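You operate a simulated robot arm through the tools that you are given. There is no shell and no other tool.

Carry out the task below with a simulated two-armed robot. There is one attempt and no reset: what you move stays moved.

## Task
Move the pin to the card's plate, zero the gauge and test-pull.
Fine: the stack is let down gently and the counter ends on one lift.

It is judged by the outcome, as a careful person would: the job done as asked, and still so three seconds after it is handed in. It fails if anything else is knocked over, pushed out of place, dropped, spilled or broken.

## Robot
Two 7-joint arms with two-finger parallel grippers on one trunk that stands fixed in place. Base frame: the origin is at the foot of the trunk, x ahead of it, y to its left, z up. Lengths are in cm, angles in degrees, forces in N, time in s.
The left shoulder is at [2.3, 17.4, 148.7], the right one opposite. With the tool pointing down near the work surface each hand reaches from about 10 to 44 cm from the base axis, measured 20 degrees to its own side. Payload 3.6 kg a hand.
The TCP of each hand is the grasp point between the finger pads, 3 cm short of the fingertips. In the tool frame z runs along the fingers and y along their closing line. The gripper opens to 11 cm. The fingers are 2 cm wide and 1 cm thick; the gripper's body (4.8 by 11.2 cm) begins 5.5 cm behind the TCP.
Orientation is that of the tool frame in the base frame, as a unit quaternion [x, y, z, w]. With the fingers straight down and closing along the base's y, the tool's x points along the base's -x, its y along +y and its z along -z.

## Interface
- The arms move only by the tool move_arm. It takes "left_deltas", "right_deltas" or both (then of equal length, played together; a hand with none holds still); each is a list of rows, each an object (a shift or turn left out is 0, a gripper value left out holds the last) with "linear": the shift along the base's x, y, z in units of 100 mm (1.0 is 100 mm), a list of three; "rot": the turn, a rotation vector about the base's x, y, z in units of 45 degrees (1.0 is 45 degrees), a list of three; "fingers": the opening, from 0 (shut) to 1 (fully open). In form: [{"linear": [x, y, z], "rot": [ax, ay, az], "fingers": fingers}, ...]. A call has 1 to 20 rows; each row is the pose to reach, as a shift and turn from the pose commanded when the call began. A call with a number of a shift or a turn outside -1 to 1 is refused whole. Each row takes 0.2 s and may step no farther than 5 cm and 8.6 degrees from the row before; otherwise, or with a gripper value out of range, the whole call is refused. Where a pose cannot be reached the arm comes as near as it can. A force on the tool above 40 N (or 10 N above the force at the start of the call, whichever is more), or a blocked arm, ends the call early, and 0.2 s more pass. The fingers move at their own pace (about 15.3 cm/s each) and stop on an object; they squeeze with about 39 N. The grip force told is the motor's: it shows also when the fingers shut on nothing. Time passes only in rows, and 0.2 s behind the last, so rows that repeat a pose let the fingers close. It gives the time, the measured TCP pose, the force on the tool (base axes), the opening and the grip force at its end, in the units of the frame above (readings bear some noise), with the torque about the TCP (base axes, N m) and any sound that the robot's microphone picked up.
- Cameras (640 x 400 px; columns grow to the right, rows downward): "scene" is now at [9.73, 0.89, 165.04]; the picture's right is [0.11, -0.99, 0.00], its down [-0.66, -0.08, -0.75] and it looks along [0.74, 0.08, -0.66] (base axes); focal length 295 px, centre (320, 200). "left" rides on the left gripper at [7.2, -1.7, -10.3] in its tool frame; the picture's right is [0.23, 0.97, 0.00], its down [-0.76, 0.18, -0.62] and it looks along [-0.61, 0.14, 0.78] (tool axes); focal length 222 px, centre (320, 200). "right" rides on the right gripper at [7.3, 1.7, -10.3] in its tool frame; the picture's right is [-0.23, 0.97, 0.00], its down [-0.76, -0.18, -0.62] and it looks along [-0.61, -0.14, 0.78] (tool axes); focal length 222 px, centre (320, 200). There is no depth. A picture from a camera that has moved, and an enlarged one, comes with that camera's place and axes in the base frame and with its lens.
- snapshot(camera): a new picture of that camera. No time passes.
- move_column(by): moves the trunk up (or, below 0, down) by that many cm; the arms and the scene camera ride with it, the base frame stays. It gives what a move gives, with no picture.
- turn_head(pan, tilt): turns the head with the scene camera to pan (to the left, within 86 degrees either way) and tilt (down, from -29 to 69), counted from straight ahead of the robot (the tilt from the chest, where the trunk bows). It gives what a move gives.
- inspect(camera, box): a new picture of the part [left, top, right, bottom] of that camera's present view, enlarged. No time passes.
- hand_in(): hands the job in; it is judged then, once.

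Places have to be worked out from the pictures, the camera data and where the tool is seen. Open the grippers and draw the arms clear of the work before you hand the job in, unless the task says otherwise.

The tools are called after ">>>" by a JSON object that holds its "name" and its "arguments". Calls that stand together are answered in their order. move_arm: Moves the arms, as the interface text tells. Its arguments: {"type":"object","properties":{"left_deltas":{"type":"array","items":{"type":"object","properties":{"linear":{"type":"array","items":{"type":"number"}},"rot":{"type":"array","items":{"type":"number"}},"fingers":{"type":"number"}}}},"right_deltas":{"type":"array","items":{"type":"object","properties":{"linear":{"type":"array","items":{"type":"number"}},"rot":{"type":"array","items":{"type":"number"}},"fingers":{"type":"number"}}}}},"required":[]} The other tools are called the same way: move_column (by) moves the trunk up or down; turn_head (pan, tilt) turns the head that bears the scene camera; snapshot (camera) takes a picture; inspect (camera, box) takes an enlarged picture of a part of a camera's view; hand_in () hands the job in.

At the start:

```text
time: 0.0
left_tool_pos: [36.39, 19.17, 146.76]
left_tcp_rot: [-0.001, 1.0, -0.002, 0.0]
left_ft_force: [-0.6, -0.6, -0.1]
left_torque: [0.0, 0.01, 0.01]
left_width: 10.99
left_grip_force: 0.0
right_tool_pos: [33.61, -9.63, 145.74]
right_tcp_rot: [-0.001, 1.0, 0.0, -0.001]
right_ft_force: [-0.2, 0.3, 0.9]
right_torque: [0.01, 0.05, 0.0]
right_width: 11.01
right_grip_force: 0.0
trunk travel left (down, up): [-60.0, 16.3]
head pan, tilt (commanded): [6.5, 41.6]
```

scene: 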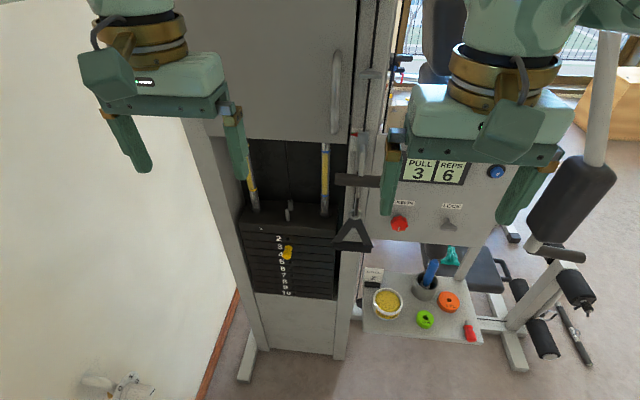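
right: 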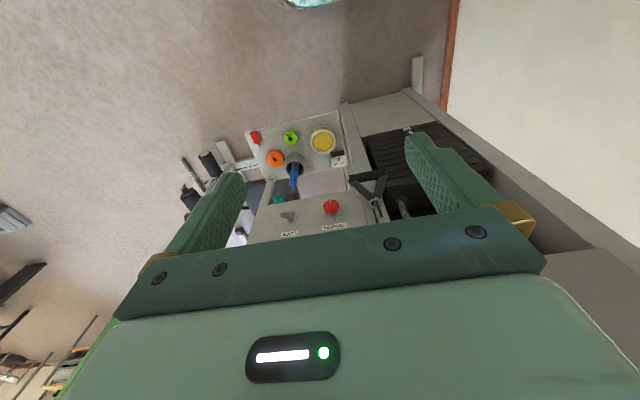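
left: 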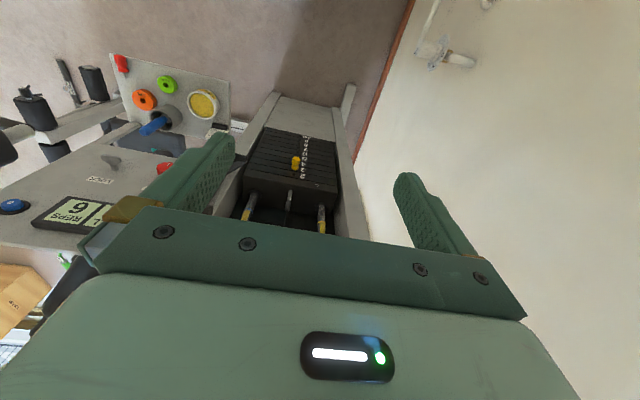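

The scene shows a weight-stack machine with a yellow pin, a panel with displays (PULL 3, REPS 6), a red knob, a gray knob/lever, a blue button and a tray with a card. I'll look closer at each part.

>>> {"name": "inspect", "arguments": {"camera": "scene", "box": [360, 140, 520, 240]}}

>>> {"name": "inspect", "arguments": {"camera": "scene", "box": [230, 190, 390, 310]}}

>>> {"name": "inspect", "arguments": {"camera": "scene", "box": [350, 250, 490, 350]}}

>>> {"name": "snapshot", "arguments": {"camera": "scene"}}

```text
4.00 times, centred on (440, 190) of scene
camera zoom: at [9.73, 0.89, 165.04], right [0.11, -0.99, 0.0], down [-0.66, -0.08, -0.75], along [0.74, 0.08, -0.66], focal length 1179 px, centre (-160, 240)
```

zoom: 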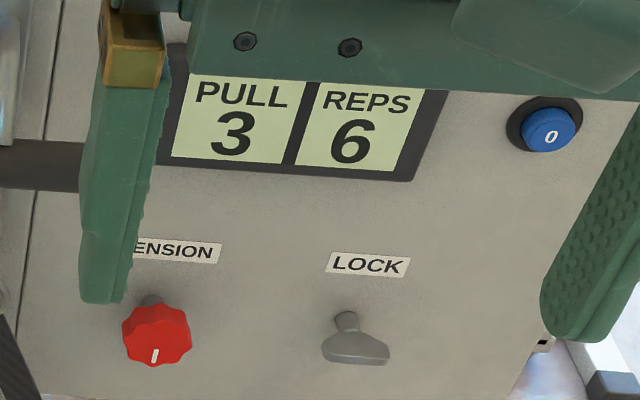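

```text
3.33 times, centred on (310, 250) of scene
camera zoom: at [9.73, 0.89, 165.04], right [0.11, -0.99, 0.0], down [-0.66, -0.08, -0.75], along [0.74, 0.08, -0.66], focal length 982 px, centre (353, 33)
```

zoom: 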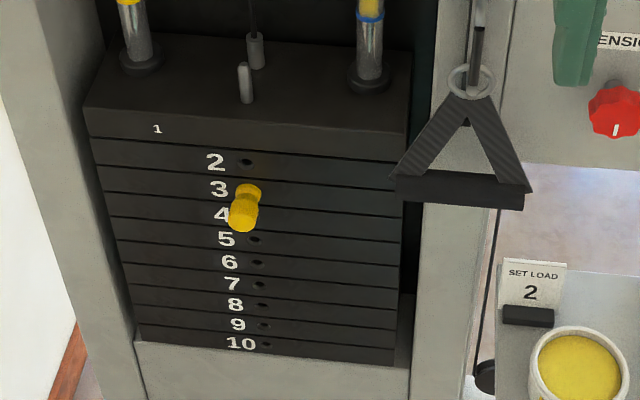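

```text
4.00 times, centred on (420, 300) of scene
camera zoom: at [9.73, 0.89, 165.04], right [0.11, -0.99, 0.0], down [-0.66, -0.08, -0.75], along [0.74, 0.08, -0.66], focal length 1179 px, centre (-80, -200)
```

zoom: 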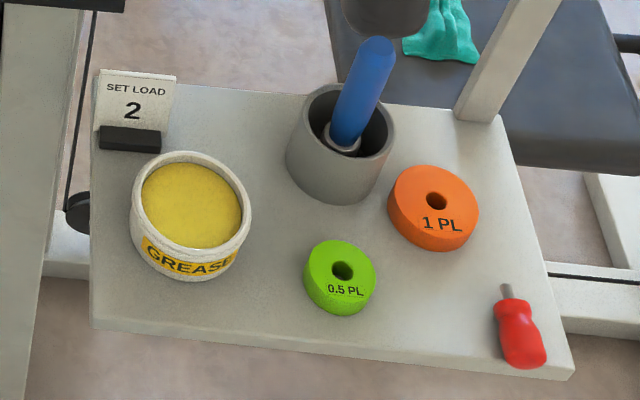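

```text
taken
camera scene: at [9.73, 0.89, 165.04], right [0.11, -0.99, 0.0], down [-0.66, -0.08, -0.75], along [0.74, 0.08, -0.66], focal length 295 px, centre (320, 200)
```

scene: 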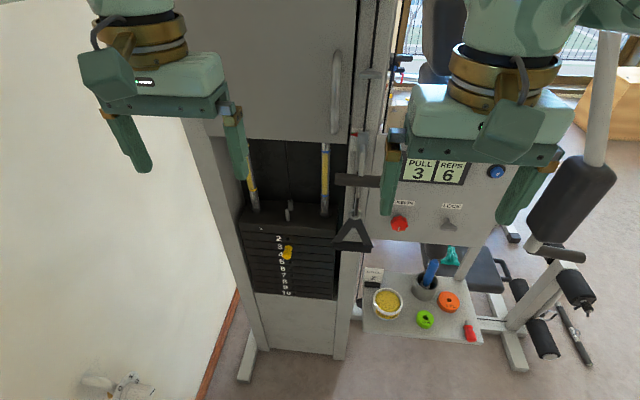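

The card reads SET LOAD 2, and the pin looks to be in plate 3. Triangulating puts the pin knob near [67, 17.4, 91], the blue 0 button near [69.6, -33.8, 124.5] and the tension knob near [64.6, -13.7, 110.5]. The work is below the shoulders, so I'll lower the trunk and look again.

>>> {"name": "move_column", "arguments": {"by": -30}}

>>> {"name": "snapshot", "arguments": {"camera": "scene"}}

>>> {"name": "snapshot", "arguments": {"camera": "left"}}

>>> {"name": "snapshot", "arguments": {"camera": "right"}}

```text
time: 3.0
left_tool_pos: [36.35, 19.25, 116.82]
left_tcp_rot: [-0.003, 1.0, -0.001, 0.0]
left_ft_force: [-0.1, -0.5, -0.1]
left_torque: [0.0, -0.01, -0.03]
left_width: 11.0
left_grip_force: 0.1
right_tool_pos: [33.48, -9.55, 115.77]
right_tcp_rot: [0.0, 1.0, 0.001, -0.001]
right_ft_force: [0.8, 0.8, 0.3]
right_torque: [-0.02, -0.02, 0.03]
right_width: 11.01
right_grip_force: 0.0
trunk travel left (down, up): [-30.0, 46.3]
head pan, tilt (commanded): [6.5, 41.6]
```

```text
taken
camera scene: at [16.21, 0.89, 134.8], right [0.11, -0.99, 0.0], down [-0.66, -0.08, -0.75], along [0.74, 0.08, -0.66], focal length 295 px, centre (320, 200)
```

scene: 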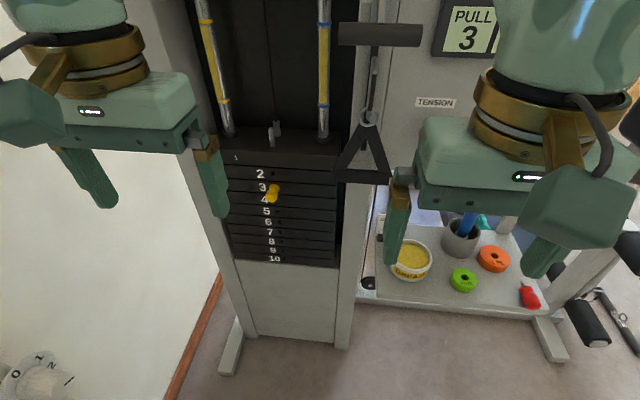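

```text
taken
camera left: at [29.18, 17.6, 127.16], right [-0.23, 0.97, 0.0], down [0.76, 0.18, 0.62], along [0.61, 0.14, -0.78], focal length 222 px, centre (320, 200)
```

left: 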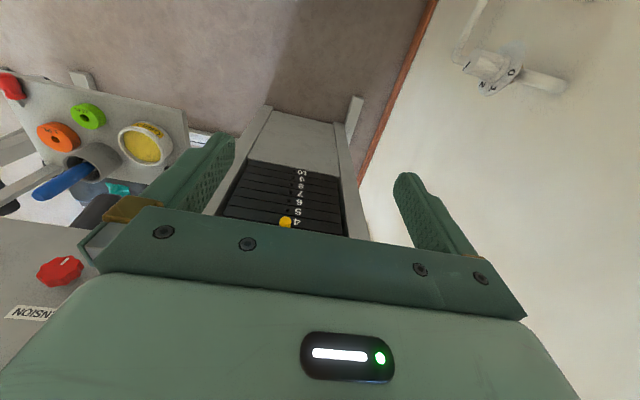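

```text
taken
camera right: at [26.19, -7.86, 126.06], right [0.23, 0.97, 0.0], down [0.76, -0.18, 0.62], along [0.61, -0.14, -0.78], focal length 222 px, centre (320, 200)
```

right: 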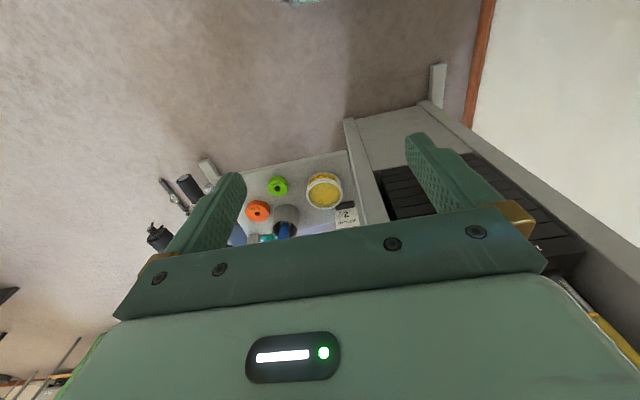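

Lowering the trunk gives a better view of the stack. I'll zoom in on the pin, the handle and the dial-like thing on the lower left.

>>> {"name": "inspect", "arguments": {"camera": "scene", "box": [210, 120, 370, 220]}}

>>> {"name": "inspect", "arguments": {"camera": "scene", "box": [320, 0, 480, 200]}}

>>> {"name": "inspect", "arguments": {"camera": "scene", "box": [0, 320, 160, 400]}}

>>> {"name": "turn_head", "arguments": {"pan": -20, "tilt": 15}}

>>> {"name": "snapshot", "arguments": {"camera": "scene"}}

```text
4.00 times, centred on (290, 170) of scene
camera zoom: at [16.21, 0.89, 134.8], right [0.11, -0.99, 0.0], down [-0.66, -0.08, -0.75], along [0.74, 0.08, -0.66], focal length 1179 px, centre (440, 320)
```

zoom: 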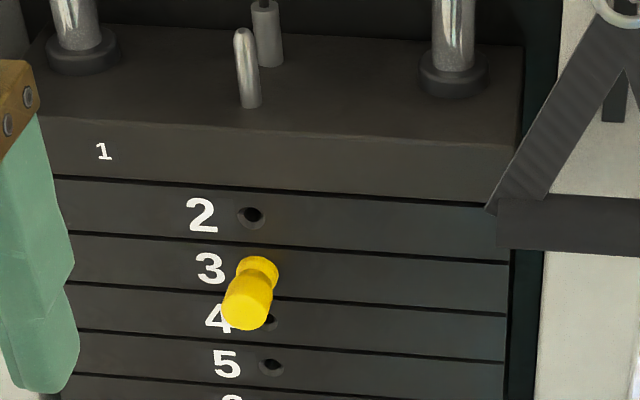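

```text
2.00 times, centred on (400, 100) of scene
camera zoom: at [16.21, 0.89, 134.8], right [0.11, -0.99, 0.0], down [-0.66, -0.08, -0.75], along [0.74, 0.08, -0.66], focal length 589 px, centre (160, 400)
```

zoom: 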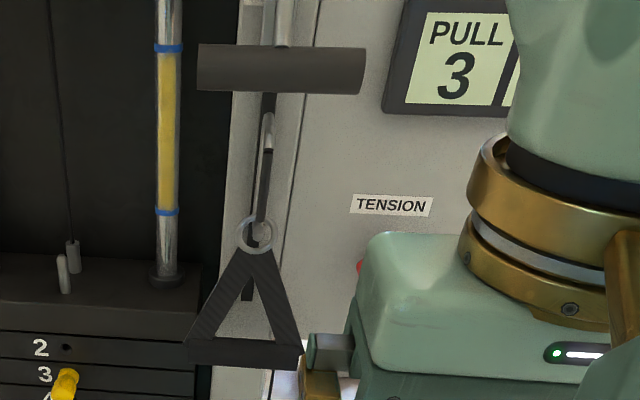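

```text
4.00 times, centred on (80, 360) of scene
camera zoom: at [16.21, 0.89, 134.8], right [0.11, -0.99, 0.0], down [-0.66, -0.08, -0.75], along [0.74, 0.08, -0.66], focal length 1179 px, centre (1280, -440)
```

zoom: 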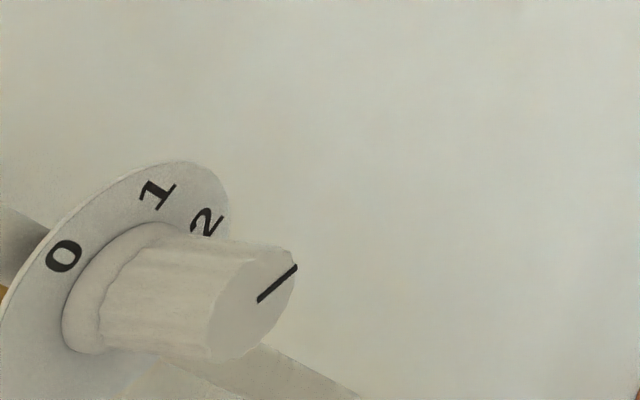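

```text
time: 3.9
left_tool_pos: [36.36, 19.24, 116.66]
left_tcp_rot: [-0.002, 1.0, -0.001, 0.0]
left_ft_force: [-0.9, 0.0, -0.8]
left_torque: [0.02, -0.01, 0.01]
left_width: 10.98
left_grip_force: 0.1
right_tool_pos: [33.5, -9.52, 115.66]
right_tcp_rot: [0.0, 1.0, 0.0, -0.001]
right_ft_force: [0.1, 0.6, 0.3]
right_torque: [0.01, -0.02, 0.01]
right_width: 11.01
right_grip_force: 0.0
trunk travel left (down, up): [-30.0, 46.3]
head pan, tilt (commanded): [-20.0, 15.0]
```

```text
taken
camera scene: at [16.69, -3.25, 138.97], right [-0.34, -0.94, 0.0], down [-0.24, 0.09, -0.97], along [0.91, -0.33, -0.26], focal length 295 px, centre (320, 200)
```

scene: 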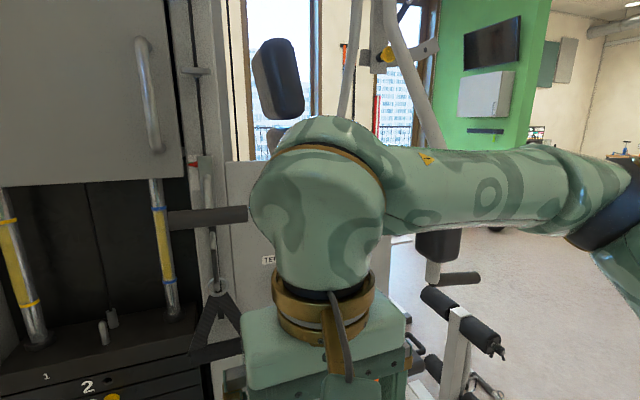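

The handle hangs under a black crossbar by the column. I'll zoom into that area, and look at the column above it, to see how the cable runs.

>>> {"name": "inspect", "arguments": {"camera": "scene", "box": [130, 130, 290, 230]}}

>>> {"name": "inspect", "arguments": {"camera": "scene", "box": [0, 180, 260, 400]}}

>>> {"name": "turn_head", "arguments": {"pan": 10, "tilt": -5}}

>>> {"name": "snapshot", "arguments": {"camera": "scene"}}

```text
4.00 times, centred on (210, 180) of scene
camera zoom: at [16.69, -3.25, 138.97], right [-0.34, -0.94, 0.0], down [-0.24, 0.09, -0.97], along [0.91, -0.33, -0.26], focal length 1179 px, centre (760, 280)
```

zoom: 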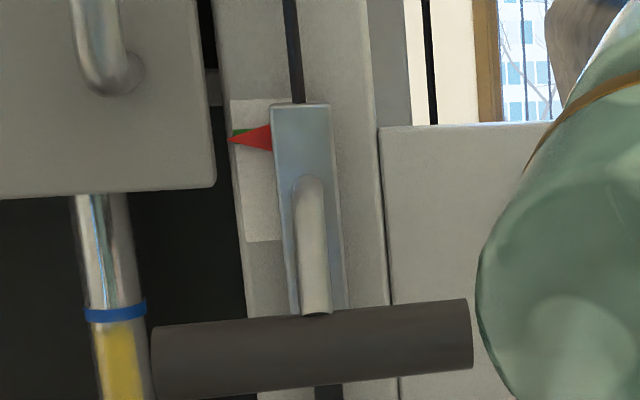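

```text
1.82 times, centred on (130, 290) of scene
camera zoom: at [16.69, -3.25, 138.97], right [-0.34, -0.94, 0.0], down [-0.24, 0.09, -0.97], along [0.91, -0.33, -0.26], focal length 536 px, centre (666, 36)
```

zoom: 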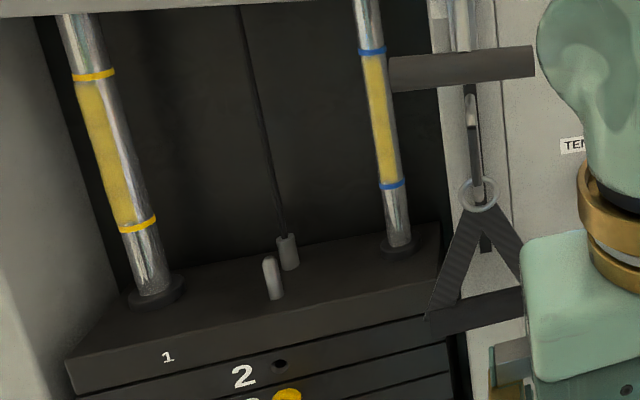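

```text
time: 4.9
left_tool_pos: [36.45, 19.13, 116.81]
left_tcp_rot: [-0.002, 1.0, -0.001, 0.0]
left_ft_force: [0.5, -0.9, 0.5]
left_torque: [0.04, 0.02, 0.0]
left_width: 11.0
left_grip_force: 0.1
right_tool_pos: [33.53, -9.42, 115.72]
right_tcp_rot: [0.0, 1.0, 0.0, -0.001]
right_ft_force: [0.6, -0.3, 1.4]
right_torque: [0.01, -0.02, -0.07]
right_width: 11.02
right_grip_force: 0.0
trunk travel left (down, up): [-30.0, 46.3]
head pan, tilt (commanded): [10.0, -5.0]
```

```text
taken
camera scene: at [16.53, 1.45, 142.16], right [0.17, -0.98, 0.0], down [0.08, 0.01, -1.0], along [0.98, 0.17, 0.09], focal length 295 px, centre (320, 200)
```

scene: 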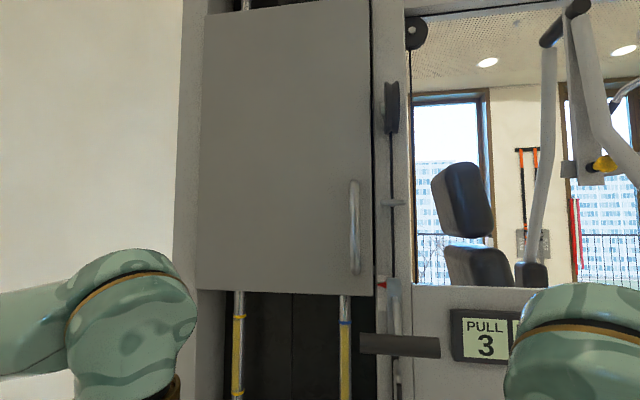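

A carriage with a red pointer rides on a slotted column, with a black bar grip and the cable going up from it. I'll zoom in to see how it works.

>>> {"name": "inspect", "arguments": {"camera": "scene", "box": [340, 180, 460, 400]}}

>>> {"name": "inspect", "arguments": {"camera": "scene", "box": [370, 0, 430, 220]}}

>>> {"name": "turn_head", "arguments": {"pan": 10, "tilt": 25}}

>>> {"name": "snapshot", "arguments": {"camera": "scene"}}

>>> {"name": "inspect", "arguments": {"camera": "scene", "box": [320, 60, 460, 260]}}

```text
1.82 times, centred on (400, 290) of scene
camera zoom: at [16.53, 1.45, 142.16], right [0.17, -0.98, 0.0], down [0.08, 0.01, -1.0], along [0.98, 0.17, 0.09], focal length 536 px, centre (174, 36)
```

zoom: 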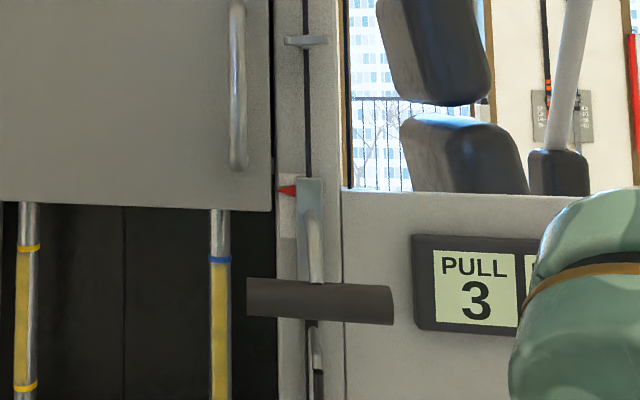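

```text
1.82 times, centred on (400, 110) of scene
camera zoom: at [16.53, 1.45, 142.16], right [0.17, -0.98, 0.0], down [0.08, 0.01, -1.0], along [0.98, 0.17, 0.09], focal length 536 px, centre (174, 364)
```

zoom: 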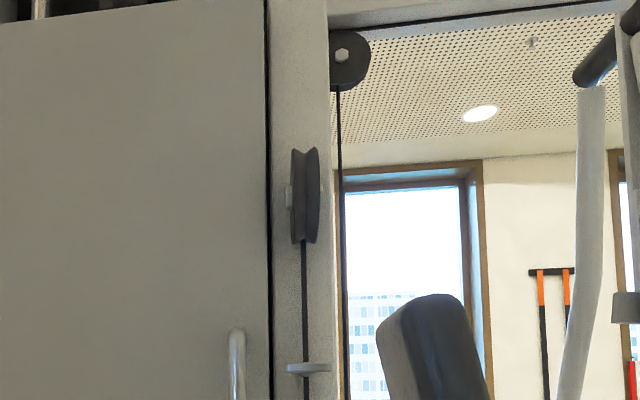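

```text
time: 5.8
left_tool_pos: [36.32, 19.13, 116.78]
left_tcp_rot: [-0.002, 1.0, -0.002, 0.0]
left_ft_force: [0.9, -0.2, 0.2]
left_torque: [-0.02, -0.01, -0.02]
left_width: 11.01
left_grip_force: 0.1
right_tool_pos: [33.58, -9.42, 115.71]
right_tcp_rot: [0.0, 1.0, 0.0, -0.001]
right_ft_force: [0.1, 0.2, -0.5]
right_torque: [0.02, -0.01, 0.03]
right_width: 11.0
right_grip_force: 0.0
trunk travel left (down, up): [-30.0, 46.3]
head pan, tilt (commanded): [10.0, 25.0]
```

```text
taken
camera scene: at [16.99, 1.54, 137.36], right [0.17, -0.98, 0.0], down [-0.42, -0.07, -0.91], along [0.89, 0.16, -0.42], focal length 295 px, centre (320, 200)
```

scene: 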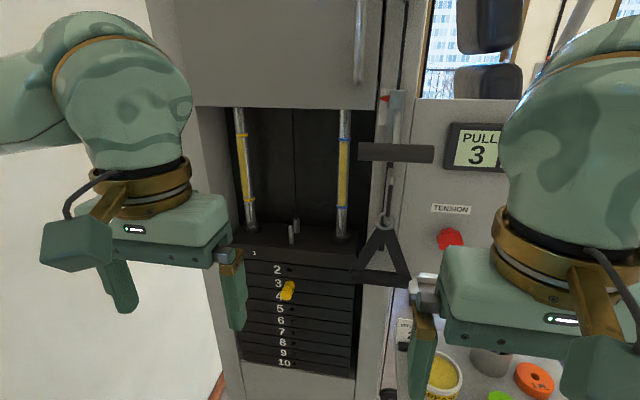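

```text
2.00 times, centred on (390, 160) of scene
camera zoom: at [16.99, 1.54, 137.36], right [0.17, -0.98, 0.0], down [-0.42, -0.07, -0.91], along [0.89, 0.16, -0.42], focal length 589 px, centre (180, 280)
```

zoom: 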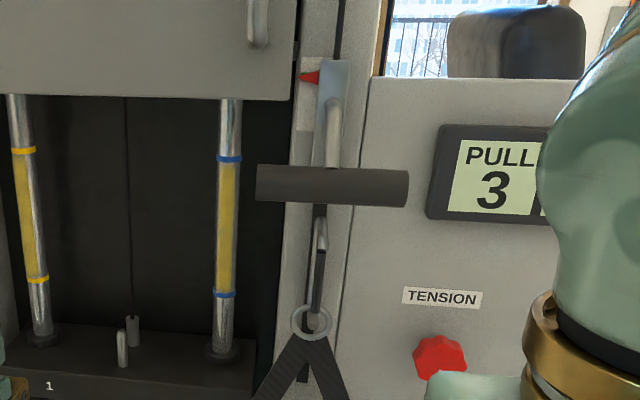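

The geometry is consistent across views: pin near x≈67, bar grip near [61, -2, 125], wall at y≈60. I'll turn the left hand towards forward-pointing, and the right hand too while shifting it aside.

>>> {"name": "move_arm", "arguments": {"left_deltas": [{"linear": [0.1, 0, 0], "rot": [0, -0.1667, 0]}, {"linear": [0.2, 0, 0], "rot": [0, -0.3333, 0]}, {"linear": [0.3, 0, 0], "rot": [0, -0.5, 0]}, {"linear": [0.4, 0, 0], "rot": [0, -0.6667, 0]}, {"linear": [0.5, 0, 0], "rot": [0, -0.8333, 0]}, {"linear": [0.6, 0, 0], "rot": [0, -1.0, 0]}], "right_deltas": [{"linear": [0.1, -0.15, 0], "rot": [0, -0.1667, 0]}, {"linear": [0.2, -0.3, 0], "rot": [0, -0.3333, 0]}, {"linear": [0.3, -0.45, 0], "rot": [0, -0.5, 0]}, {"linear": [0.4, -0.6, 0], "rot": [0, -0.6667, 0]}, {"linear": [0.5, -0.75, 0], "rot": [0, -0.8333, 0]}, {"linear": [0.6, -0.9, 0], "rot": [0, -1.0, 0]}]}}

>>> {"name": "snapshot", "arguments": {"camera": "scene"}}

```text
time: 7.2
left_tool_pos: [42.67, 19.19, 116.81]
left_tcp_rot: [-0.001, 0.923, -0.001, 0.384]
left_ft_force: [-0.3, -0.6, -0.6]
left_torque: [-0.06, -0.02, -0.01]
left_width: 11.0
left_grip_force: 0.1
right_tool_pos: [41.05, -17.85, 116.57]
right_tcp_rot: [0.0, 0.924, 0.0, 0.382]
right_ft_force: [0.2, -0.5, -0.1]
right_torque: [-0.02, 0.0, 0.0]
right_width: 11.03
right_grip_force: 0.1
right hand out of reach, approached as far as the arm can: row 6
trunk travel left (down, up): [-30.0, 46.3]
head pan, tilt (commanded): [10.0, 25.0]
```

```text
taken
camera scene: at [17.02, 1.51, 137.35], right [0.17, -0.98, 0.0], down [-0.42, -0.07, -0.91], along [0.89, 0.16, -0.42], focal length 295 px, centre (320, 200)
```

scene: 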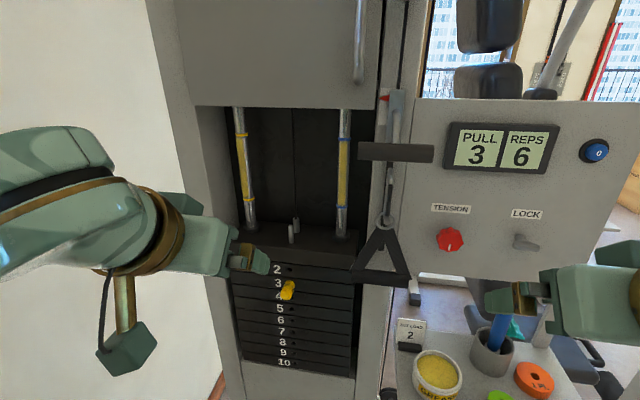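

The front of the machine is now in clear view, with the pin under plate label 3. I'll finish turning both hands to horizontal while moving forward, staying well short of the machine.

>>> {"name": "move_arm", "arguments": {"left_deltas": [{"linear": [0.1, 0, 0], "rot": [0, -0.1667, 0]}, {"linear": [0.2, 0, 0], "rot": [0, -0.3333, 0]}, {"linear": [0.3, 0, -0.05], "rot": [0, -0.5, 0]}, {"linear": [0.4, 0, -0.1], "rot": [0, -0.6667, 0]}, {"linear": [0.5, 0, -0.15], "rot": [0, -0.8333, 0]}, {"linear": [0.6, 0, -0.2], "rot": [0, -1.0, 0]}], "right_deltas": [{"linear": [0.15, -0.1, 0.1], "rot": [0, -0.1667, 0]}, {"linear": [0.3, -0.2, 0.2], "rot": [0, -0.3333, 0]}, {"linear": [0.45, -0.3, 0.3], "rot": [0, -0.5, 0]}, {"linear": [0.6, -0.4, 0.4], "rot": [0, -0.6667, 0]}, {"linear": [0.75, -0.5, 0.5], "rot": [0, -0.8333, 0]}, {"linear": [0.9, -0.6, 0.6], "rot": [0, -1.0, 0]}]}}

>>> {"name": "snapshot", "arguments": {"camera": "scene"}}

>>> {"name": "snapshot", "arguments": {"camera": "left"}}

>>> {"name": "snapshot", "arguments": {"camera": "right"}}

```text
time: 8.6
left_tool_pos: [45.56, 11.22, 115.62]
left_tcp_rot: [-0.055, 0.723, 0.013, 0.689]
left_ft_force: [-0.1, -0.6, -0.1]
left_torque: [-0.01, 0.0, -0.02]
left_width: 10.99
left_grip_force: 0.0
left hand out of reach, approached as far as the arm can: row 1, 2, 3, 4, 5, 6
right_tool_pos: [48.31, -21.88, 121.62]
right_tcp_rot: [0.004, 0.799, -0.005, 0.601]
right_ft_force: [0.4, 0.8, 0.7]
right_torque: [-0.03, 0.01, -0.06]
right_width: 11.0
right_grip_force: 0.1
right hand out of reach, approached as far as the arm can: row 1, 2, 3, 4, 5, 6
trunk travel left (down, up): [-30.0, 46.3]
head pan, tilt (commanded): [10.0, 25.0]
```

```text
taken
camera scene: at [17.05, 1.24, 137.1], right [0.15, -0.99, 0.0], down [-0.44, -0.06, -0.9], along [0.89, 0.13, -0.44], focal length 295 px, centre (320, 200)
```

scene: 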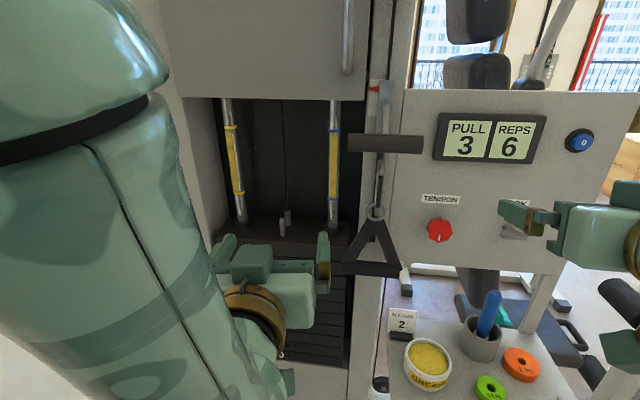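

```text
taken
camera left: at [35.2, 8.24, 109.05], right [-0.11, 0.95, -0.28], down [-0.6, 0.16, 0.78], along [0.79, 0.25, 0.56], focal length 222 px, centre (320, 200)
```

left: 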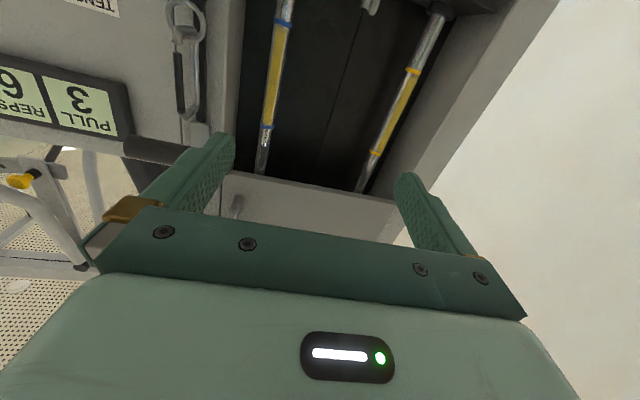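

```text
taken
camera right: at [36.3, -19.95, 117.48], right [0.08, 0.97, 0.21], down [-0.39, -0.17, 0.9], along [0.92, -0.15, 0.37], focal length 222 px, centre (320, 200)
```

right: 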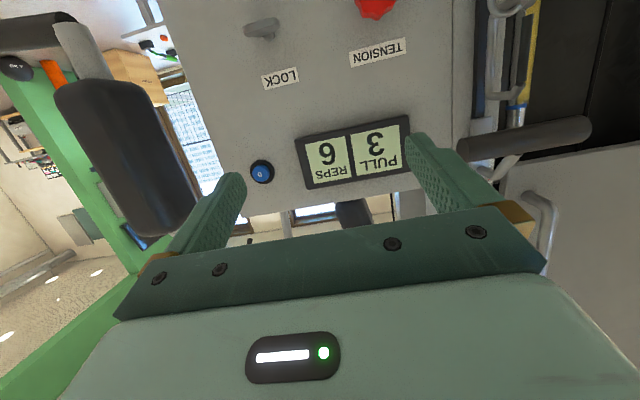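

Both hands report out of reach because the wrists are too close to the shoulders here. The forward reach should get easier farther out, so I'll command the left forward and down in free space, and the right slightly forward and outward.

>>> {"name": "move_arm", "arguments": {"left_deltas": [{"linear": [0.1, 0, -0.15]}, {"linear": [0.2, 0, -0.3]}, {"linear": [0.3, 0, -0.45]}, {"linear": [0.4, 0, -0.6]}, {"linear": [0.5, 0, -0.75]}, {"linear": [0.5, 0, -0.85]}, {"linear": [0.5, 0, -0.95]}, {"linear": [0.5, 0, -0.95]}]}}

>>> {"name": "snapshot", "arguments": {"camera": "scene"}}

```text
time: 10.4
left_tool_pos: [48.99, 6.56, 112.16]
left_tcp_rot: [-0.028, 0.723, 0.028, 0.69]
left_ft_force: [0.4, 0.8, 0.5]
left_torque: [0.01, -0.01, -0.01]
left_width: 10.99
left_grip_force: 0.1
left hand out of reach, approached as far as the arm can: row 1, 2, 3, 4, 5, 6, 7, 8
right_tool_pos: [48.13, -21.73, 121.63]
right_tcp_rot: [0.004, 0.799, -0.006, 0.602]
right_ft_force: [-0.2, -0.6, 0.4]
right_torque: [-0.01, 0.0, -0.01]
right_width: 11.01
right_grip_force: 0.1
trunk travel left (down, up): [-30.0, 46.3]
head pan, tilt (commanded): [10.0, 25.0]
```

```text
taken
camera scene: at [16.99, 1.51, 137.36], right [0.17, -0.98, 0.0], down [-0.42, -0.07, -0.91], along [0.89, 0.16, -0.42], focal length 295 px, centre (320, 200)
```

scene: 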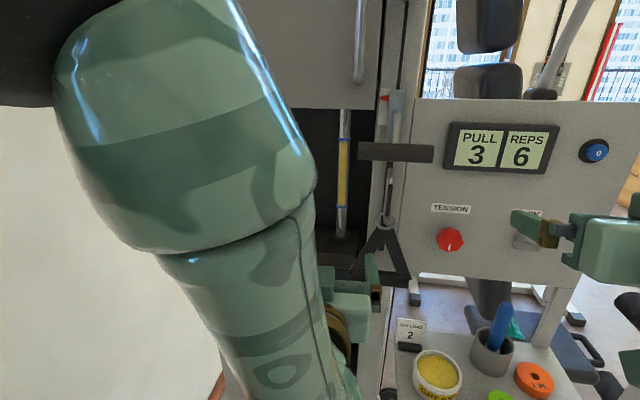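

The left arm has folded into an awkward elbow-up posture. I'll retrace to the earlier 45° pose, which it reached cleanly, and then approach differently.

>>> {"name": "move_arm", "arguments": {"left_deltas": [{"linear": [-0.15, 0, 0.12], "rot": [0, 0.125, 0]}, {"linear": [-0.3, 0, 0.25], "rot": [0, 0.25, 0]}, {"linear": [-0.45, 0, 0.38], "rot": [0, 0.375, 0]}, {"linear": [-0.6, 0, 0.5], "rot": [0, 0.5, 0]}, {"linear": [-0.75, 0, 0.63], "rot": [0, 0.625, 0]}, {"linear": [-0.9, 0, 0.75], "rot": [0, 0.75, 0]}, {"linear": [-1.0, 0, 0.9], "rot": [0, 0.875, 0]}, {"linear": [-1.0, 0, 1.0], "rot": [0, 1.0, 0]}, {"linear": [-1.0, 0, 1.0], "rot": [0, 1.0, 0]}]}}

>>> {"name": "snapshot", "arguments": {"camera": "scene"}}

```text
time: 12.4
left_tool_pos: [39.37, 6.71, 122.5]
left_tcp_rot: [-0.013, 0.93, 0.031, 0.367]
left_ft_force: [0.3, -0.8, 0.1]
left_torque: [0.02, -0.02, 0.02]
left_width: 11.02
left_grip_force: 0.0
right_tool_pos: [48.17, -21.78, 121.63]
right_tcp_rot: [0.004, 0.798, -0.005, 0.602]
right_ft_force: [-0.5, -0.8, -0.7]
right_torque: [0.0, 0.01, 0.01]
right_width: 10.99
right_grip_force: 0.0
trunk travel left (down, up): [-30.0, 46.3]
head pan, tilt (commanded): [10.0, 25.0]
```

```text
taken
camera scene: at [16.94, 1.51, 137.36], right [0.17, -0.98, 0.0], down [-0.42, -0.07, -0.91], along [0.89, 0.16, -0.42], focal length 295 px, centre (320, 200)
```

scene: 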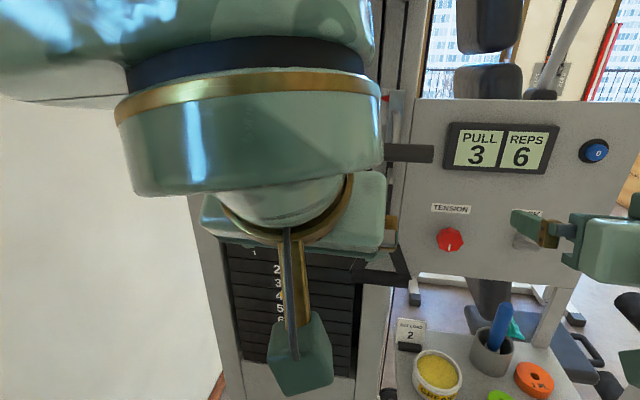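

The commanded pose evidently follows the reached pose. I'll bring the left hand back to y≈19 and tip the tool farther down, to return to the natural arm posture.

>>> {"name": "move_arm", "arguments": {"left_deltas": [{"linear": [-0.05, 0.2, -0.1], "rot": [0, 0.15, 0]}, {"linear": [-0.1, 0.4, -0.2], "rot": [0, 0.3, 0]}, {"linear": [-0.15, 0.6, -0.3], "rot": [0, 0.45, 0]}, {"linear": [-0.2, 0.8, -0.4], "rot": [0, 0.6, 0]}, {"linear": [-0.25, 1.0, -0.5], "rot": [0, 0.75, 0]}, {"linear": [-0.3, 1.0, -0.55], "rot": [0, 0.9, 0]}, {"linear": [-0.3, 1.0, -0.55], "rot": [0, 1.0, 0]}, {"linear": [-0.3, 1.0, -0.55], "rot": [0, 1.0, 0]}]}}

>>> {"name": "snapshot", "arguments": {"camera": "scene"}}

```text
time: 14.2
left_tool_pos: [36.2, 16.69, 117.15]
left_tcp_rot: [0.0, 0.999, 0.035, -0.017]
left_ft_force: [0.0, -0.4, 0.4]
left_torque: [0.01, -0.02, -0.02]
left_width: 11.02
left_grip_force: 0.0
right_tool_pos: [48.16, -21.71, 121.68]
right_tcp_rot: [0.004, 0.799, -0.005, 0.602]
right_ft_force: [-0.6, 0.7, 0.3]
right_torque: [0.0, 0.0, -0.04]
right_width: 11.0
right_grip_force: 0.0
trunk travel left (down, up): [-30.0, 46.3]
head pan, tilt (commanded): [10.0, 25.0]
```

```text
taken
camera scene: at [16.95, 1.51, 137.36], right [0.17, -0.98, 0.0], down [-0.42, -0.07, -0.91], along [0.89, 0.16, -0.42], focal length 295 px, centre (320, 200)
```

scene: 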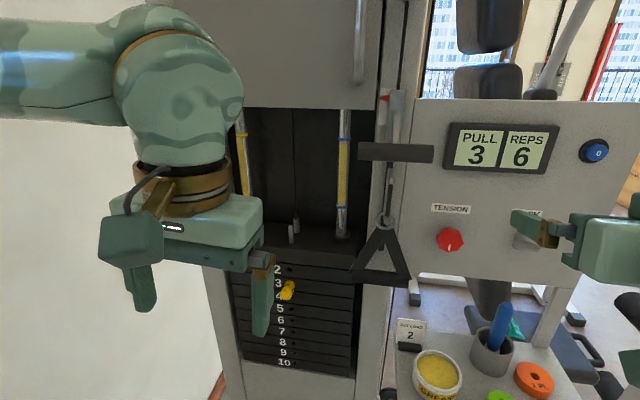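

The left arm is back in its natural posture. This time I'll pitch to 45° and move well forward first, so the wrist gets clear of the shoulder, and then complete the pitch.

>>> {"name": "move_arm", "arguments": {"left_deltas": [{"linear": [0.2, 0.03, 0], "rot": [0, -0.15, -0.05]}, {"linear": [0.4, 0.06, 0], "rot": [0, -0.3, -0.1]}, {"linear": [0.6, 0.1, 0], "rot": [0, -0.45, -0.1]}, {"linear": [0.8, 0.13, 0], "rot": [0, -0.6, -0.1]}, {"linear": [1.0, 0.16, -0.05], "rot": [0, -0.75, -0.1]}, {"linear": [1.0, 0.2, -0.1], "rot": [0, -0.9, -0.1]}]}}

>>> {"name": "move_arm", "arguments": {"left_deltas": [{"linear": [0.2, 0, -0.1]}, {"linear": [0.4, 0, -0.2]}, {"linear": [0.6, 0, -0.3]}, {"linear": [0.8, 0, -0.4]}, {"linear": [1.0, 0, -0.5]}]}}

>>> {"name": "snapshot", "arguments": {"camera": "scene"}}

```text
time: 15.6
left_tool_pos: [46.43, 18.77, 115.97]
left_tcp_rot: [0.025, 0.942, 0.033, 0.333]
left_ft_force: [-0.4, 0.9, 0.4]
left_torque: [-0.02, -0.03, -0.01]
left_width: 11.0
left_grip_force: 0.2
right_tool_pos: [48.12, -21.69, 121.56]
right_tcp_rot: [0.003, 0.799, -0.005, 0.602]
right_ft_force: [-0.5, 0.1, 0.1]
right_torque: [0.02, 0.0, -0.01]
right_width: 10.99
right_grip_force: 0.0
trunk travel left (down, up): [-30.0, 46.3]
head pan, tilt (commanded): [10.0, 25.0]
```

```text
time: 16.8
left_tool_pos: [56.45, 18.82, 111.17]
left_tcp_rot: [0.026, 0.943, 0.034, 0.331]
left_ft_force: [0.9, 0.6, 0.2]
left_torque: [0.01, 0.0, -0.01]
left_width: 11.01
left_grip_force: 0.0
right_tool_pos: [48.22, -21.62, 121.65]
right_tcp_rot: [0.004, 0.799, -0.005, 0.602]
right_ft_force: [0.4, -0.7, 0.5]
right_torque: [0.01, 0.01, -0.03]
right_width: 11.0
right_grip_force: 0.0
trunk travel left (down, up): [-30.0, 46.3]
head pan, tilt (commanded): [10.0, 25.0]
```

```text
taken
camera scene: at [17.04, 1.53, 137.35], right [0.17, -0.98, 0.0], down [-0.42, -0.07, -0.91], along [0.89, 0.16, -0.42], focal length 295 px, centre (320, 200)
```

scene: 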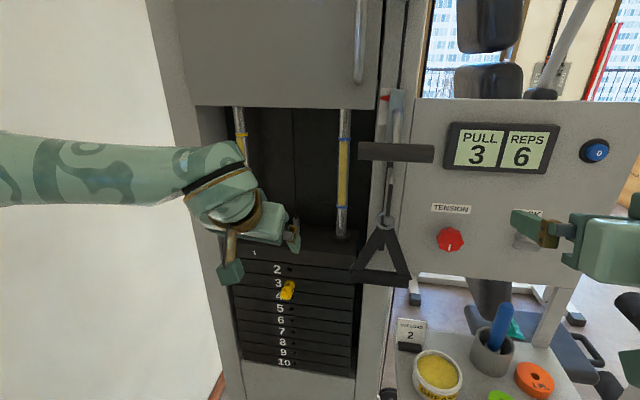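

That worked: TCP at [56.5, 18.8, 111] with the pitch part way. I'll continue pitching towards horizontal while lowering to the height of the pin, staying back from the stack.

>>> {"name": "move_arm", "arguments": {"left_deltas": [{"linear": [0.0, 0, -0.15], "rot": [0, -0.15, 0]}, {"linear": [0.0, 0, -0.3], "rot": [0, -0.3, 0]}, {"linear": [-0.05, 0, -0.45], "rot": [0, -0.45, 0]}, {"linear": [-0.1, 0, -0.6], "rot": [0, -0.6, 0]}, {"linear": [-0.1, 0, -0.75], "rot": [0, -0.75, 0]}, {"linear": [-0.1, 0, -0.9], "rot": [0, -0.9, 0]}, {"linear": [-0.1, 0, -1.0], "rot": [0, -1.0, 0]}]}}

>>> {"name": "snapshot", "arguments": {"camera": "scene"}}

>>> {"name": "snapshot", "arguments": {"camera": "left"}}

```text
time: 18.4
left_tool_pos: [55.2, 5.23, 111.9]
left_tcp_rot: [-0.001, 0.756, 0.054, 0.653]
left_ft_force: [-0.7, 0.4, 0.6]
left_torque: [0.0, -0.02, 0.0]
left_width: 11.02
left_grip_force: 0.0
left hand out of reach, approached as far as the arm can: row 3, 4, 5, 6, 7
right_tool_pos: [48.21, -21.74, 121.63]
right_tcp_rot: [0.004, 0.799, -0.005, 0.601]
right_ft_force: [-0.7, 0.0, -0.2]
right_torque: [0.0, 0.0, -0.02]
right_width: 11.0
right_grip_force: 0.0
trunk travel left (down, up): [-30.0, 46.3]
head pan, tilt (commanded): [10.0, 25.0]
```

```text
taken
camera scene: at [16.97, 1.46, 137.36], right [0.17, -0.98, 0.0], down [-0.42, -0.07, -0.91], along [0.89, 0.16, -0.42], focal length 295 px, centre (320, 200)
```

scene: 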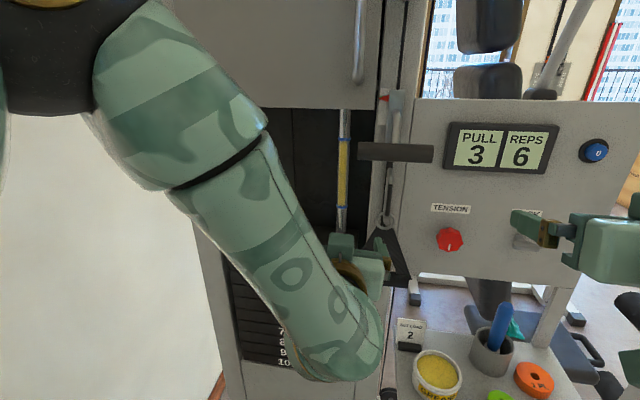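

```text
taken
camera left: at [44.08, 3.28, 106.11], right [-0.1, 0.98, -0.15], down [-0.51, 0.07, 0.85], along [0.85, 0.16, 0.5], focal length 222 px, centre (320, 200)
```

left: 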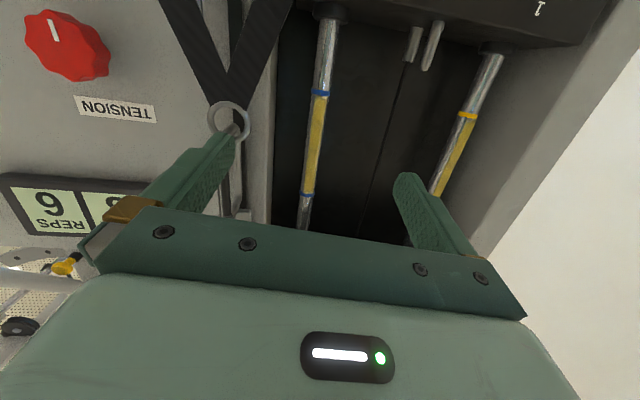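

The elbow flipped up again because the wrist is still near shoulder height, and the fingers are close to the hanging handle. I'll back straight off first, then return to y≈19 with the tool tipped down.

>>> {"name": "move_arm", "arguments": {"left_deltas": [{"linear": [-0.25, 0, 0]}, {"linear": [-0.5, 0, 0.05]}, {"linear": [-0.75, 0, 0.1], "rot": [0, 0.1, 0]}, {"linear": [-1.0, 0, 0.1], "rot": [0, 0.25, 0]}, {"linear": [-1.0, 0.2, 0.1], "rot": [0, 0.4, 0]}, {"linear": [-1.0, 0.4, 0.1], "rot": [0, 0.55, 0]}, {"linear": [-1.0, 0.6, 0.1], "rot": [0, 0.7, 0]}, {"linear": [-1.0, 0.8, 0.1], "rot": [0, 0.85, 0]}, {"linear": [-1.0, 1.0, 0.1], "rot": [0, 1.0, 0]}, {"linear": [-1.0, 1.0, 0.1], "rot": [0, 1.0, 0]}]}}

>>> {"name": "snapshot", "arguments": {"camera": "scene"}}

```text
time: 20.6
left_tool_pos: [44.41, 14.17, 113.63]
left_tcp_rot: [0.02, 0.948, 0.05, 0.313]
left_ft_force: [0.6, 0.0, 0.8]
left_torque: [0.03, 0.0, 0.01]
left_width: 11.0
left_grip_force: 0.1
right_tool_pos: [48.18, -21.74, 121.64]
right_tcp_rot: [0.005, 0.798, -0.006, 0.603]
right_ft_force: [0.1, -0.2, 0.7]
right_torque: [-0.04, -0.03, -0.01]
right_width: 11.02
right_grip_force: 0.0
trunk travel left (down, up): [-30.0, 46.3]
head pan, tilt (commanded): [10.0, 25.0]
```

```text
taken
camera scene: at [16.96, 1.45, 137.36], right [0.17, -0.98, 0.0], down [-0.42, -0.07, -0.91], along [0.89, 0.16, -0.42], focal length 295 px, centre (320, 200)
```

scene: 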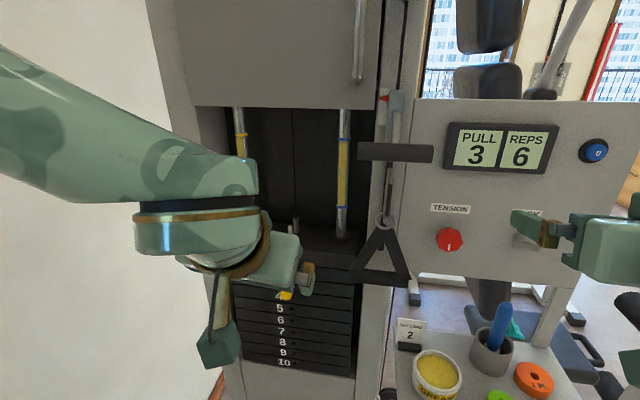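

The handle is undisturbed. Now I'll lower the left hand well below shoulder height at this tilt, so the elbow drops too.

>>> {"name": "move_arm", "arguments": {"left_deltas": [{"linear": [0, 0.1, -0.25], "rot": [0, 0.1, 0]}, {"linear": [-0.05, 0.2, -0.5], "rot": [0, 0.2, 0]}, {"linear": [-0.1, 0.3, -0.75], "rot": [0, 0.3, 0]}, {"linear": [-0.15, 0.4, -1.0], "rot": [0, 0.4, 0]}]}}

>>> {"name": "move_arm", "arguments": {"left_deltas": [{"linear": [0, 0.05, -0.25]}, {"linear": [0, 0.1, -0.5]}, {"linear": [0, 0.1, -0.75]}, {"linear": [0, 0.1, -1.0]}]}}

>>> {"name": "snapshot", "arguments": {"camera": "scene"}}

```text
time: 21.6
left_tool_pos: [42.83, 18.38, 103.64]
left_tcp_rot: [0.028, 0.986, 0.047, 0.161]
left_ft_force: [0.8, 0.1, 0.0]
left_torque: [0.01, -0.07, -0.01]
left_width: 11.0
left_grip_force: 0.0
right_tool_pos: [48.19, -21.59, 121.62]
right_tcp_rot: [0.004, 0.799, -0.006, 0.601]
right_ft_force: [-0.3, 0.0, -0.5]
right_torque: [0.01, -0.04, 0.0]
right_width: 10.97
right_grip_force: 0.1
trunk travel left (down, up): [-30.0, 46.3]
head pan, tilt (commanded): [10.0, 25.0]
```

```text
time: 22.6
left_tool_pos: [42.78, 19.33, 93.45]
left_tcp_rot: [0.028, 0.986, 0.046, 0.16]
left_ft_force: [0.6, -0.5, -0.2]
left_torque: [0.0, -0.02, -0.02]
left_width: 11.0
left_grip_force: 0.1
right_tool_pos: [48.18, -21.73, 121.6]
right_tcp_rot: [0.003, 0.799, -0.005, 0.601]
right_ft_force: [0.1, -0.2, -0.2]
right_torque: [-0.01, 0.03, 0.01]
right_width: 10.99
right_grip_force: 0.1
trunk travel left (down, up): [-30.0, 46.3]
head pan, tilt (commanded): [10.0, 25.0]
```

```text
taken
camera scene: at [17.02, 1.56, 137.35], right [0.17, -0.98, 0.0], down [-0.42, -0.07, -0.91], along [0.89, 0.16, -0.42], focal length 295 px, centre (320, 200)
```

scene: 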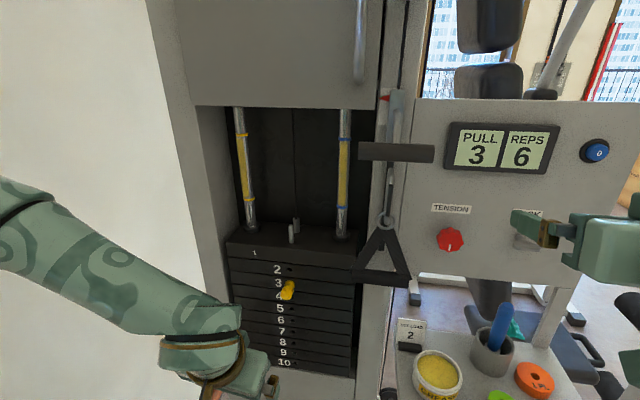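

The elbow is dropping as the hand lowers. I'll lower another 15 cm in free space, then start pitching up from there.

>>> {"name": "move_arm", "arguments": {"left_deltas": [{"linear": [0, 0, -0.25]}, {"linear": [0, 0, -0.5]}, {"linear": [0, 0, -0.75]}, {"linear": [0, 0, -1.0]}]}}

>>> {"name": "move_arm", "arguments": {"left_deltas": [{"linear": [0, 0, -0.2]}, {"linear": [0, 0, -0.4]}, {"linear": [0, 0, -0.6]}, {"linear": [0, 0, -0.8]}]}}

>>> {"name": "move_arm", "arguments": {"left_deltas": [{"linear": [0.05, 0, 0], "rot": [0, -0.15, 0]}, {"linear": [0.1, 0, 0], "rot": [0, -0.3, 0]}, {"linear": [0.15, 0, 0], "rot": [0, -0.45, 0]}, {"linear": [0.2, 0, 0], "rot": [0, -0.6, 0]}, {"linear": [0.25, 0, 0], "rot": [0, -0.75, 0]}, {"linear": [0.3, 0, 0], "rot": [0, -0.9, 0]}]}}

>>> {"name": "turn_head", "arguments": {"pan": 25, "tilt": 50}}

>>> {"name": "snapshot", "arguments": {"camera": "scene"}}

```text
time: 23.6
left_tool_pos: [42.93, 19.12, 83.57]
left_tcp_rot: [0.028, 0.986, 0.045, 0.161]
left_ft_force: [-0.1, 0.6, -0.4]
left_torque: [0.0, -0.01, 0.02]
left_width: 11.01
left_grip_force: 0.0
right_tool_pos: [48.3, -21.76, 121.7]
right_tcp_rot: [0.004, 0.799, -0.005, 0.602]
right_ft_force: [0.4, 0.1, -0.3]
right_torque: [-0.03, -0.04, 0.02]
right_width: 11.01
right_grip_force: 0.1
trunk travel left (down, up): [-30.0, 46.3]
head pan, tilt (commanded): [10.0, 25.0]
```

```text
time: 24.6
left_tool_pos: [42.88, 19.28, 75.61]
left_tcp_rot: [0.028, 0.986, 0.046, 0.16]
left_ft_force: [1.2, 0.4, 0.1]
left_torque: [-0.03, 0.01, 0.02]
left_width: 11.02
left_grip_force: 0.0
right_tool_pos: [48.09, -21.66, 121.48]
right_tcp_rot: [0.004, 0.799, -0.005, 0.601]
right_ft_force: [-0.4, -0.1, -0.2]
right_torque: [0.02, -0.02, -0.01]
right_width: 11.01
right_grip_force: 0.0
trunk travel left (down, up): [-30.0, 46.3]
head pan, tilt (commanded): [10.0, 25.0]
```

```text
time: 26.0
left_tool_pos: [55.18, 4.3, 84.91]
left_tcp_rot: [-0.006, 0.887, 0.076, 0.456]
left_ft_force: [-0.4, 0.0, 0.7]
left_torque: [0.02, 0.03, 0.03]
left_width: 11.0
left_grip_force: 0.1
left hand out of reach, approached as far as the arm can: row 1, 2, 3, 4, 5, 6
right_tool_pos: [48.02, -21.88, 121.61]
right_tcp_rot: [0.005, 0.799, -0.006, 0.602]
right_ft_force: [-0.3, 0.2, 0.5]
right_torque: [0.0, -0.01, -0.01]
right_width: 10.98
right_grip_force: 0.0
trunk travel left (down, up): [-30.0, 46.3]
head pan, tilt (commanded): [10.0, 25.0]
```

```text
time: 26.9
left_tool_pos: [55.27, 4.52, 84.72]
left_tcp_rot: [-0.006, 0.888, 0.076, 0.455]
left_ft_force: [0.0, 0.2, 1.1]
left_torque: [-0.01, 0.0, -0.01]
left_width: 11.0
left_grip_force: 0.1
right_tool_pos: [48.19, -21.76, 121.65]
right_tcp_rot: [0.004, 0.799, -0.005, 0.602]
right_ft_force: [-0.7, -0.5, 0.5]
right_torque: [-0.03, 0.0, 0.02]
right_width: 11.01
right_grip_force: 0.2
trunk travel left (down, up): [-30.0, 46.3]
head pan, tilt (commanded): [25.0, 50.0]
```

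```text
taken
camera scene: at [14.89, 3.15, 133.61], right [0.42, -0.91, 0.0], down [-0.69, -0.32, -0.64], along [0.58, 0.27, -0.77], focal length 295 px, centre (320, 200)
```

scene: 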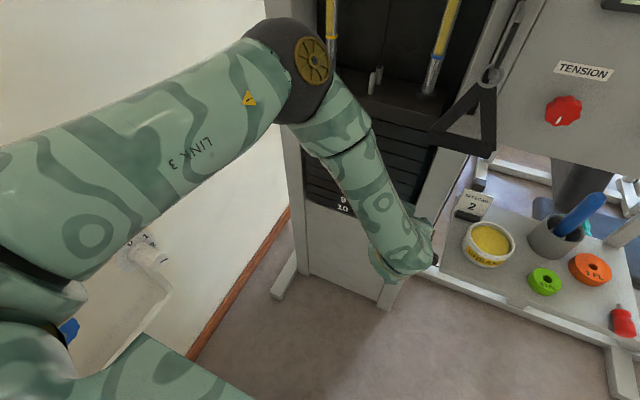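

The arm is long-linked and its elbow swings up and forward when I pitch in this hand roll. I'll undo the last moves and then try rolling the hand so its closing line is vertical. That roll also suits the horizontal bar grip.

>>> {"name": "move_arm", "arguments": {"left_deltas": [{"linear": [-0.25, 0.1, -0.1], "rot": [0, 0.1, 0]}, {"linear": [-0.5, 0.3, -0.2], "rot": [0, 0.25, 0]}, {"linear": [-0.75, 0.5, -0.3], "rot": [0, 0.4, 0]}, {"linear": [-1.0, 0.7, -0.4], "rot": [0, 0.55, 0]}, {"linear": [-1.0, 1.0, -0.4], "rot": [0, 0.7, 0]}, {"linear": [-1.0, 1.0, -0.2], "rot": [0, 0.8, 0]}, {"linear": [-1.0, 1.0, 0.0], "rot": [0, 0.9, 0]}, {"linear": [-1.0, 1.0, 0.3], "rot": [0, 0.9, 0]}]}}

>>> {"name": "move_arm", "arguments": {"left_deltas": [{"linear": [-0.1, 0.1, 0.25]}, {"linear": [-0.2, 0.2, 0.5]}, {"linear": [-0.2, 0.3, 0.75]}, {"linear": [-0.2, 0.4, 1.0]}, {"linear": [-0.2, 0.4, 1.0]}]}}

>>> {"name": "turn_head", "arguments": {"pan": 20, "tilt": 30}}

>>> {"name": "snapshot", "arguments": {"camera": "scene"}}

```text
time: 28.7
left_tool_pos: [45.89, 14.12, 87.84]
left_tcp_rot: [0.022, 0.99, 0.072, 0.119]
left_ft_force: [0.2, -0.7, 0.6]
left_torque: [-0.03, -0.01, -0.01]
left_width: 11.0
left_grip_force: 0.1
right_tool_pos: [48.11, -21.77, 121.73]
right_tcp_rot: [0.004, 0.799, -0.005, 0.601]
right_ft_force: [-0.4, -0.3, -0.3]
right_torque: [0.0, 0.03, 0.01]
right_width: 10.98
right_grip_force: 0.1
trunk travel left (down, up): [-30.0, 46.3]
head pan, tilt (commanded): [25.0, 50.0]
```

```text
time: 29.9
left_tool_pos: [44.29, 18.18, 97.92]
left_tcp_rot: [0.021, 0.99, 0.073, 0.118]
left_ft_force: [0.0, 0.2, 0.1]
left_torque: [0.01, 0.04, -0.02]
left_width: 11.0
left_grip_force: 0.1
right_tool_pos: [48.21, -21.67, 121.66]
right_tcp_rot: [0.005, 0.798, -0.006, 0.602]
right_ft_force: [0.0, -0.1, -0.5]
right_torque: [-0.06, 0.01, 0.03]
right_width: 10.98
right_grip_force: 0.0
trunk travel left (down, up): [-30.0, 46.3]
head pan, tilt (commanded): [25.0, 50.0]
```

```text
time: 30.7
left_tool_pos: [44.06, 18.2, 97.93]
left_tcp_rot: [0.021, 0.99, 0.074, 0.12]
left_ft_force: [-0.3, -0.3, 0.3]
left_torque: [0.01, -0.01, 0.0]
left_width: 10.98
left_grip_force: 0.1
right_tool_pos: [48.1, -21.69, 121.63]
right_tcp_rot: [0.004, 0.798, -0.005, 0.602]
right_ft_force: [0.3, 0.3, -0.1]
right_torque: [0.01, 0.0, -0.02]
right_width: 11.02
right_grip_force: 0.0
trunk travel left (down, up): [-30.0, 46.3]
head pan, tilt (commanded): [20.0, 30.0]
```

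```text
taken
camera scene: at [16.41, 3.02, 136.55], right [0.34, -0.94, 0.0], down [-0.47, -0.17, -0.87], along [0.81, 0.3, -0.5], focal length 295 px, centre (320, 200)
```

scene: 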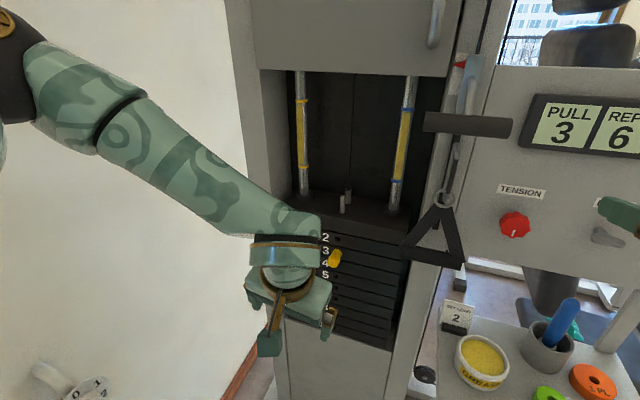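

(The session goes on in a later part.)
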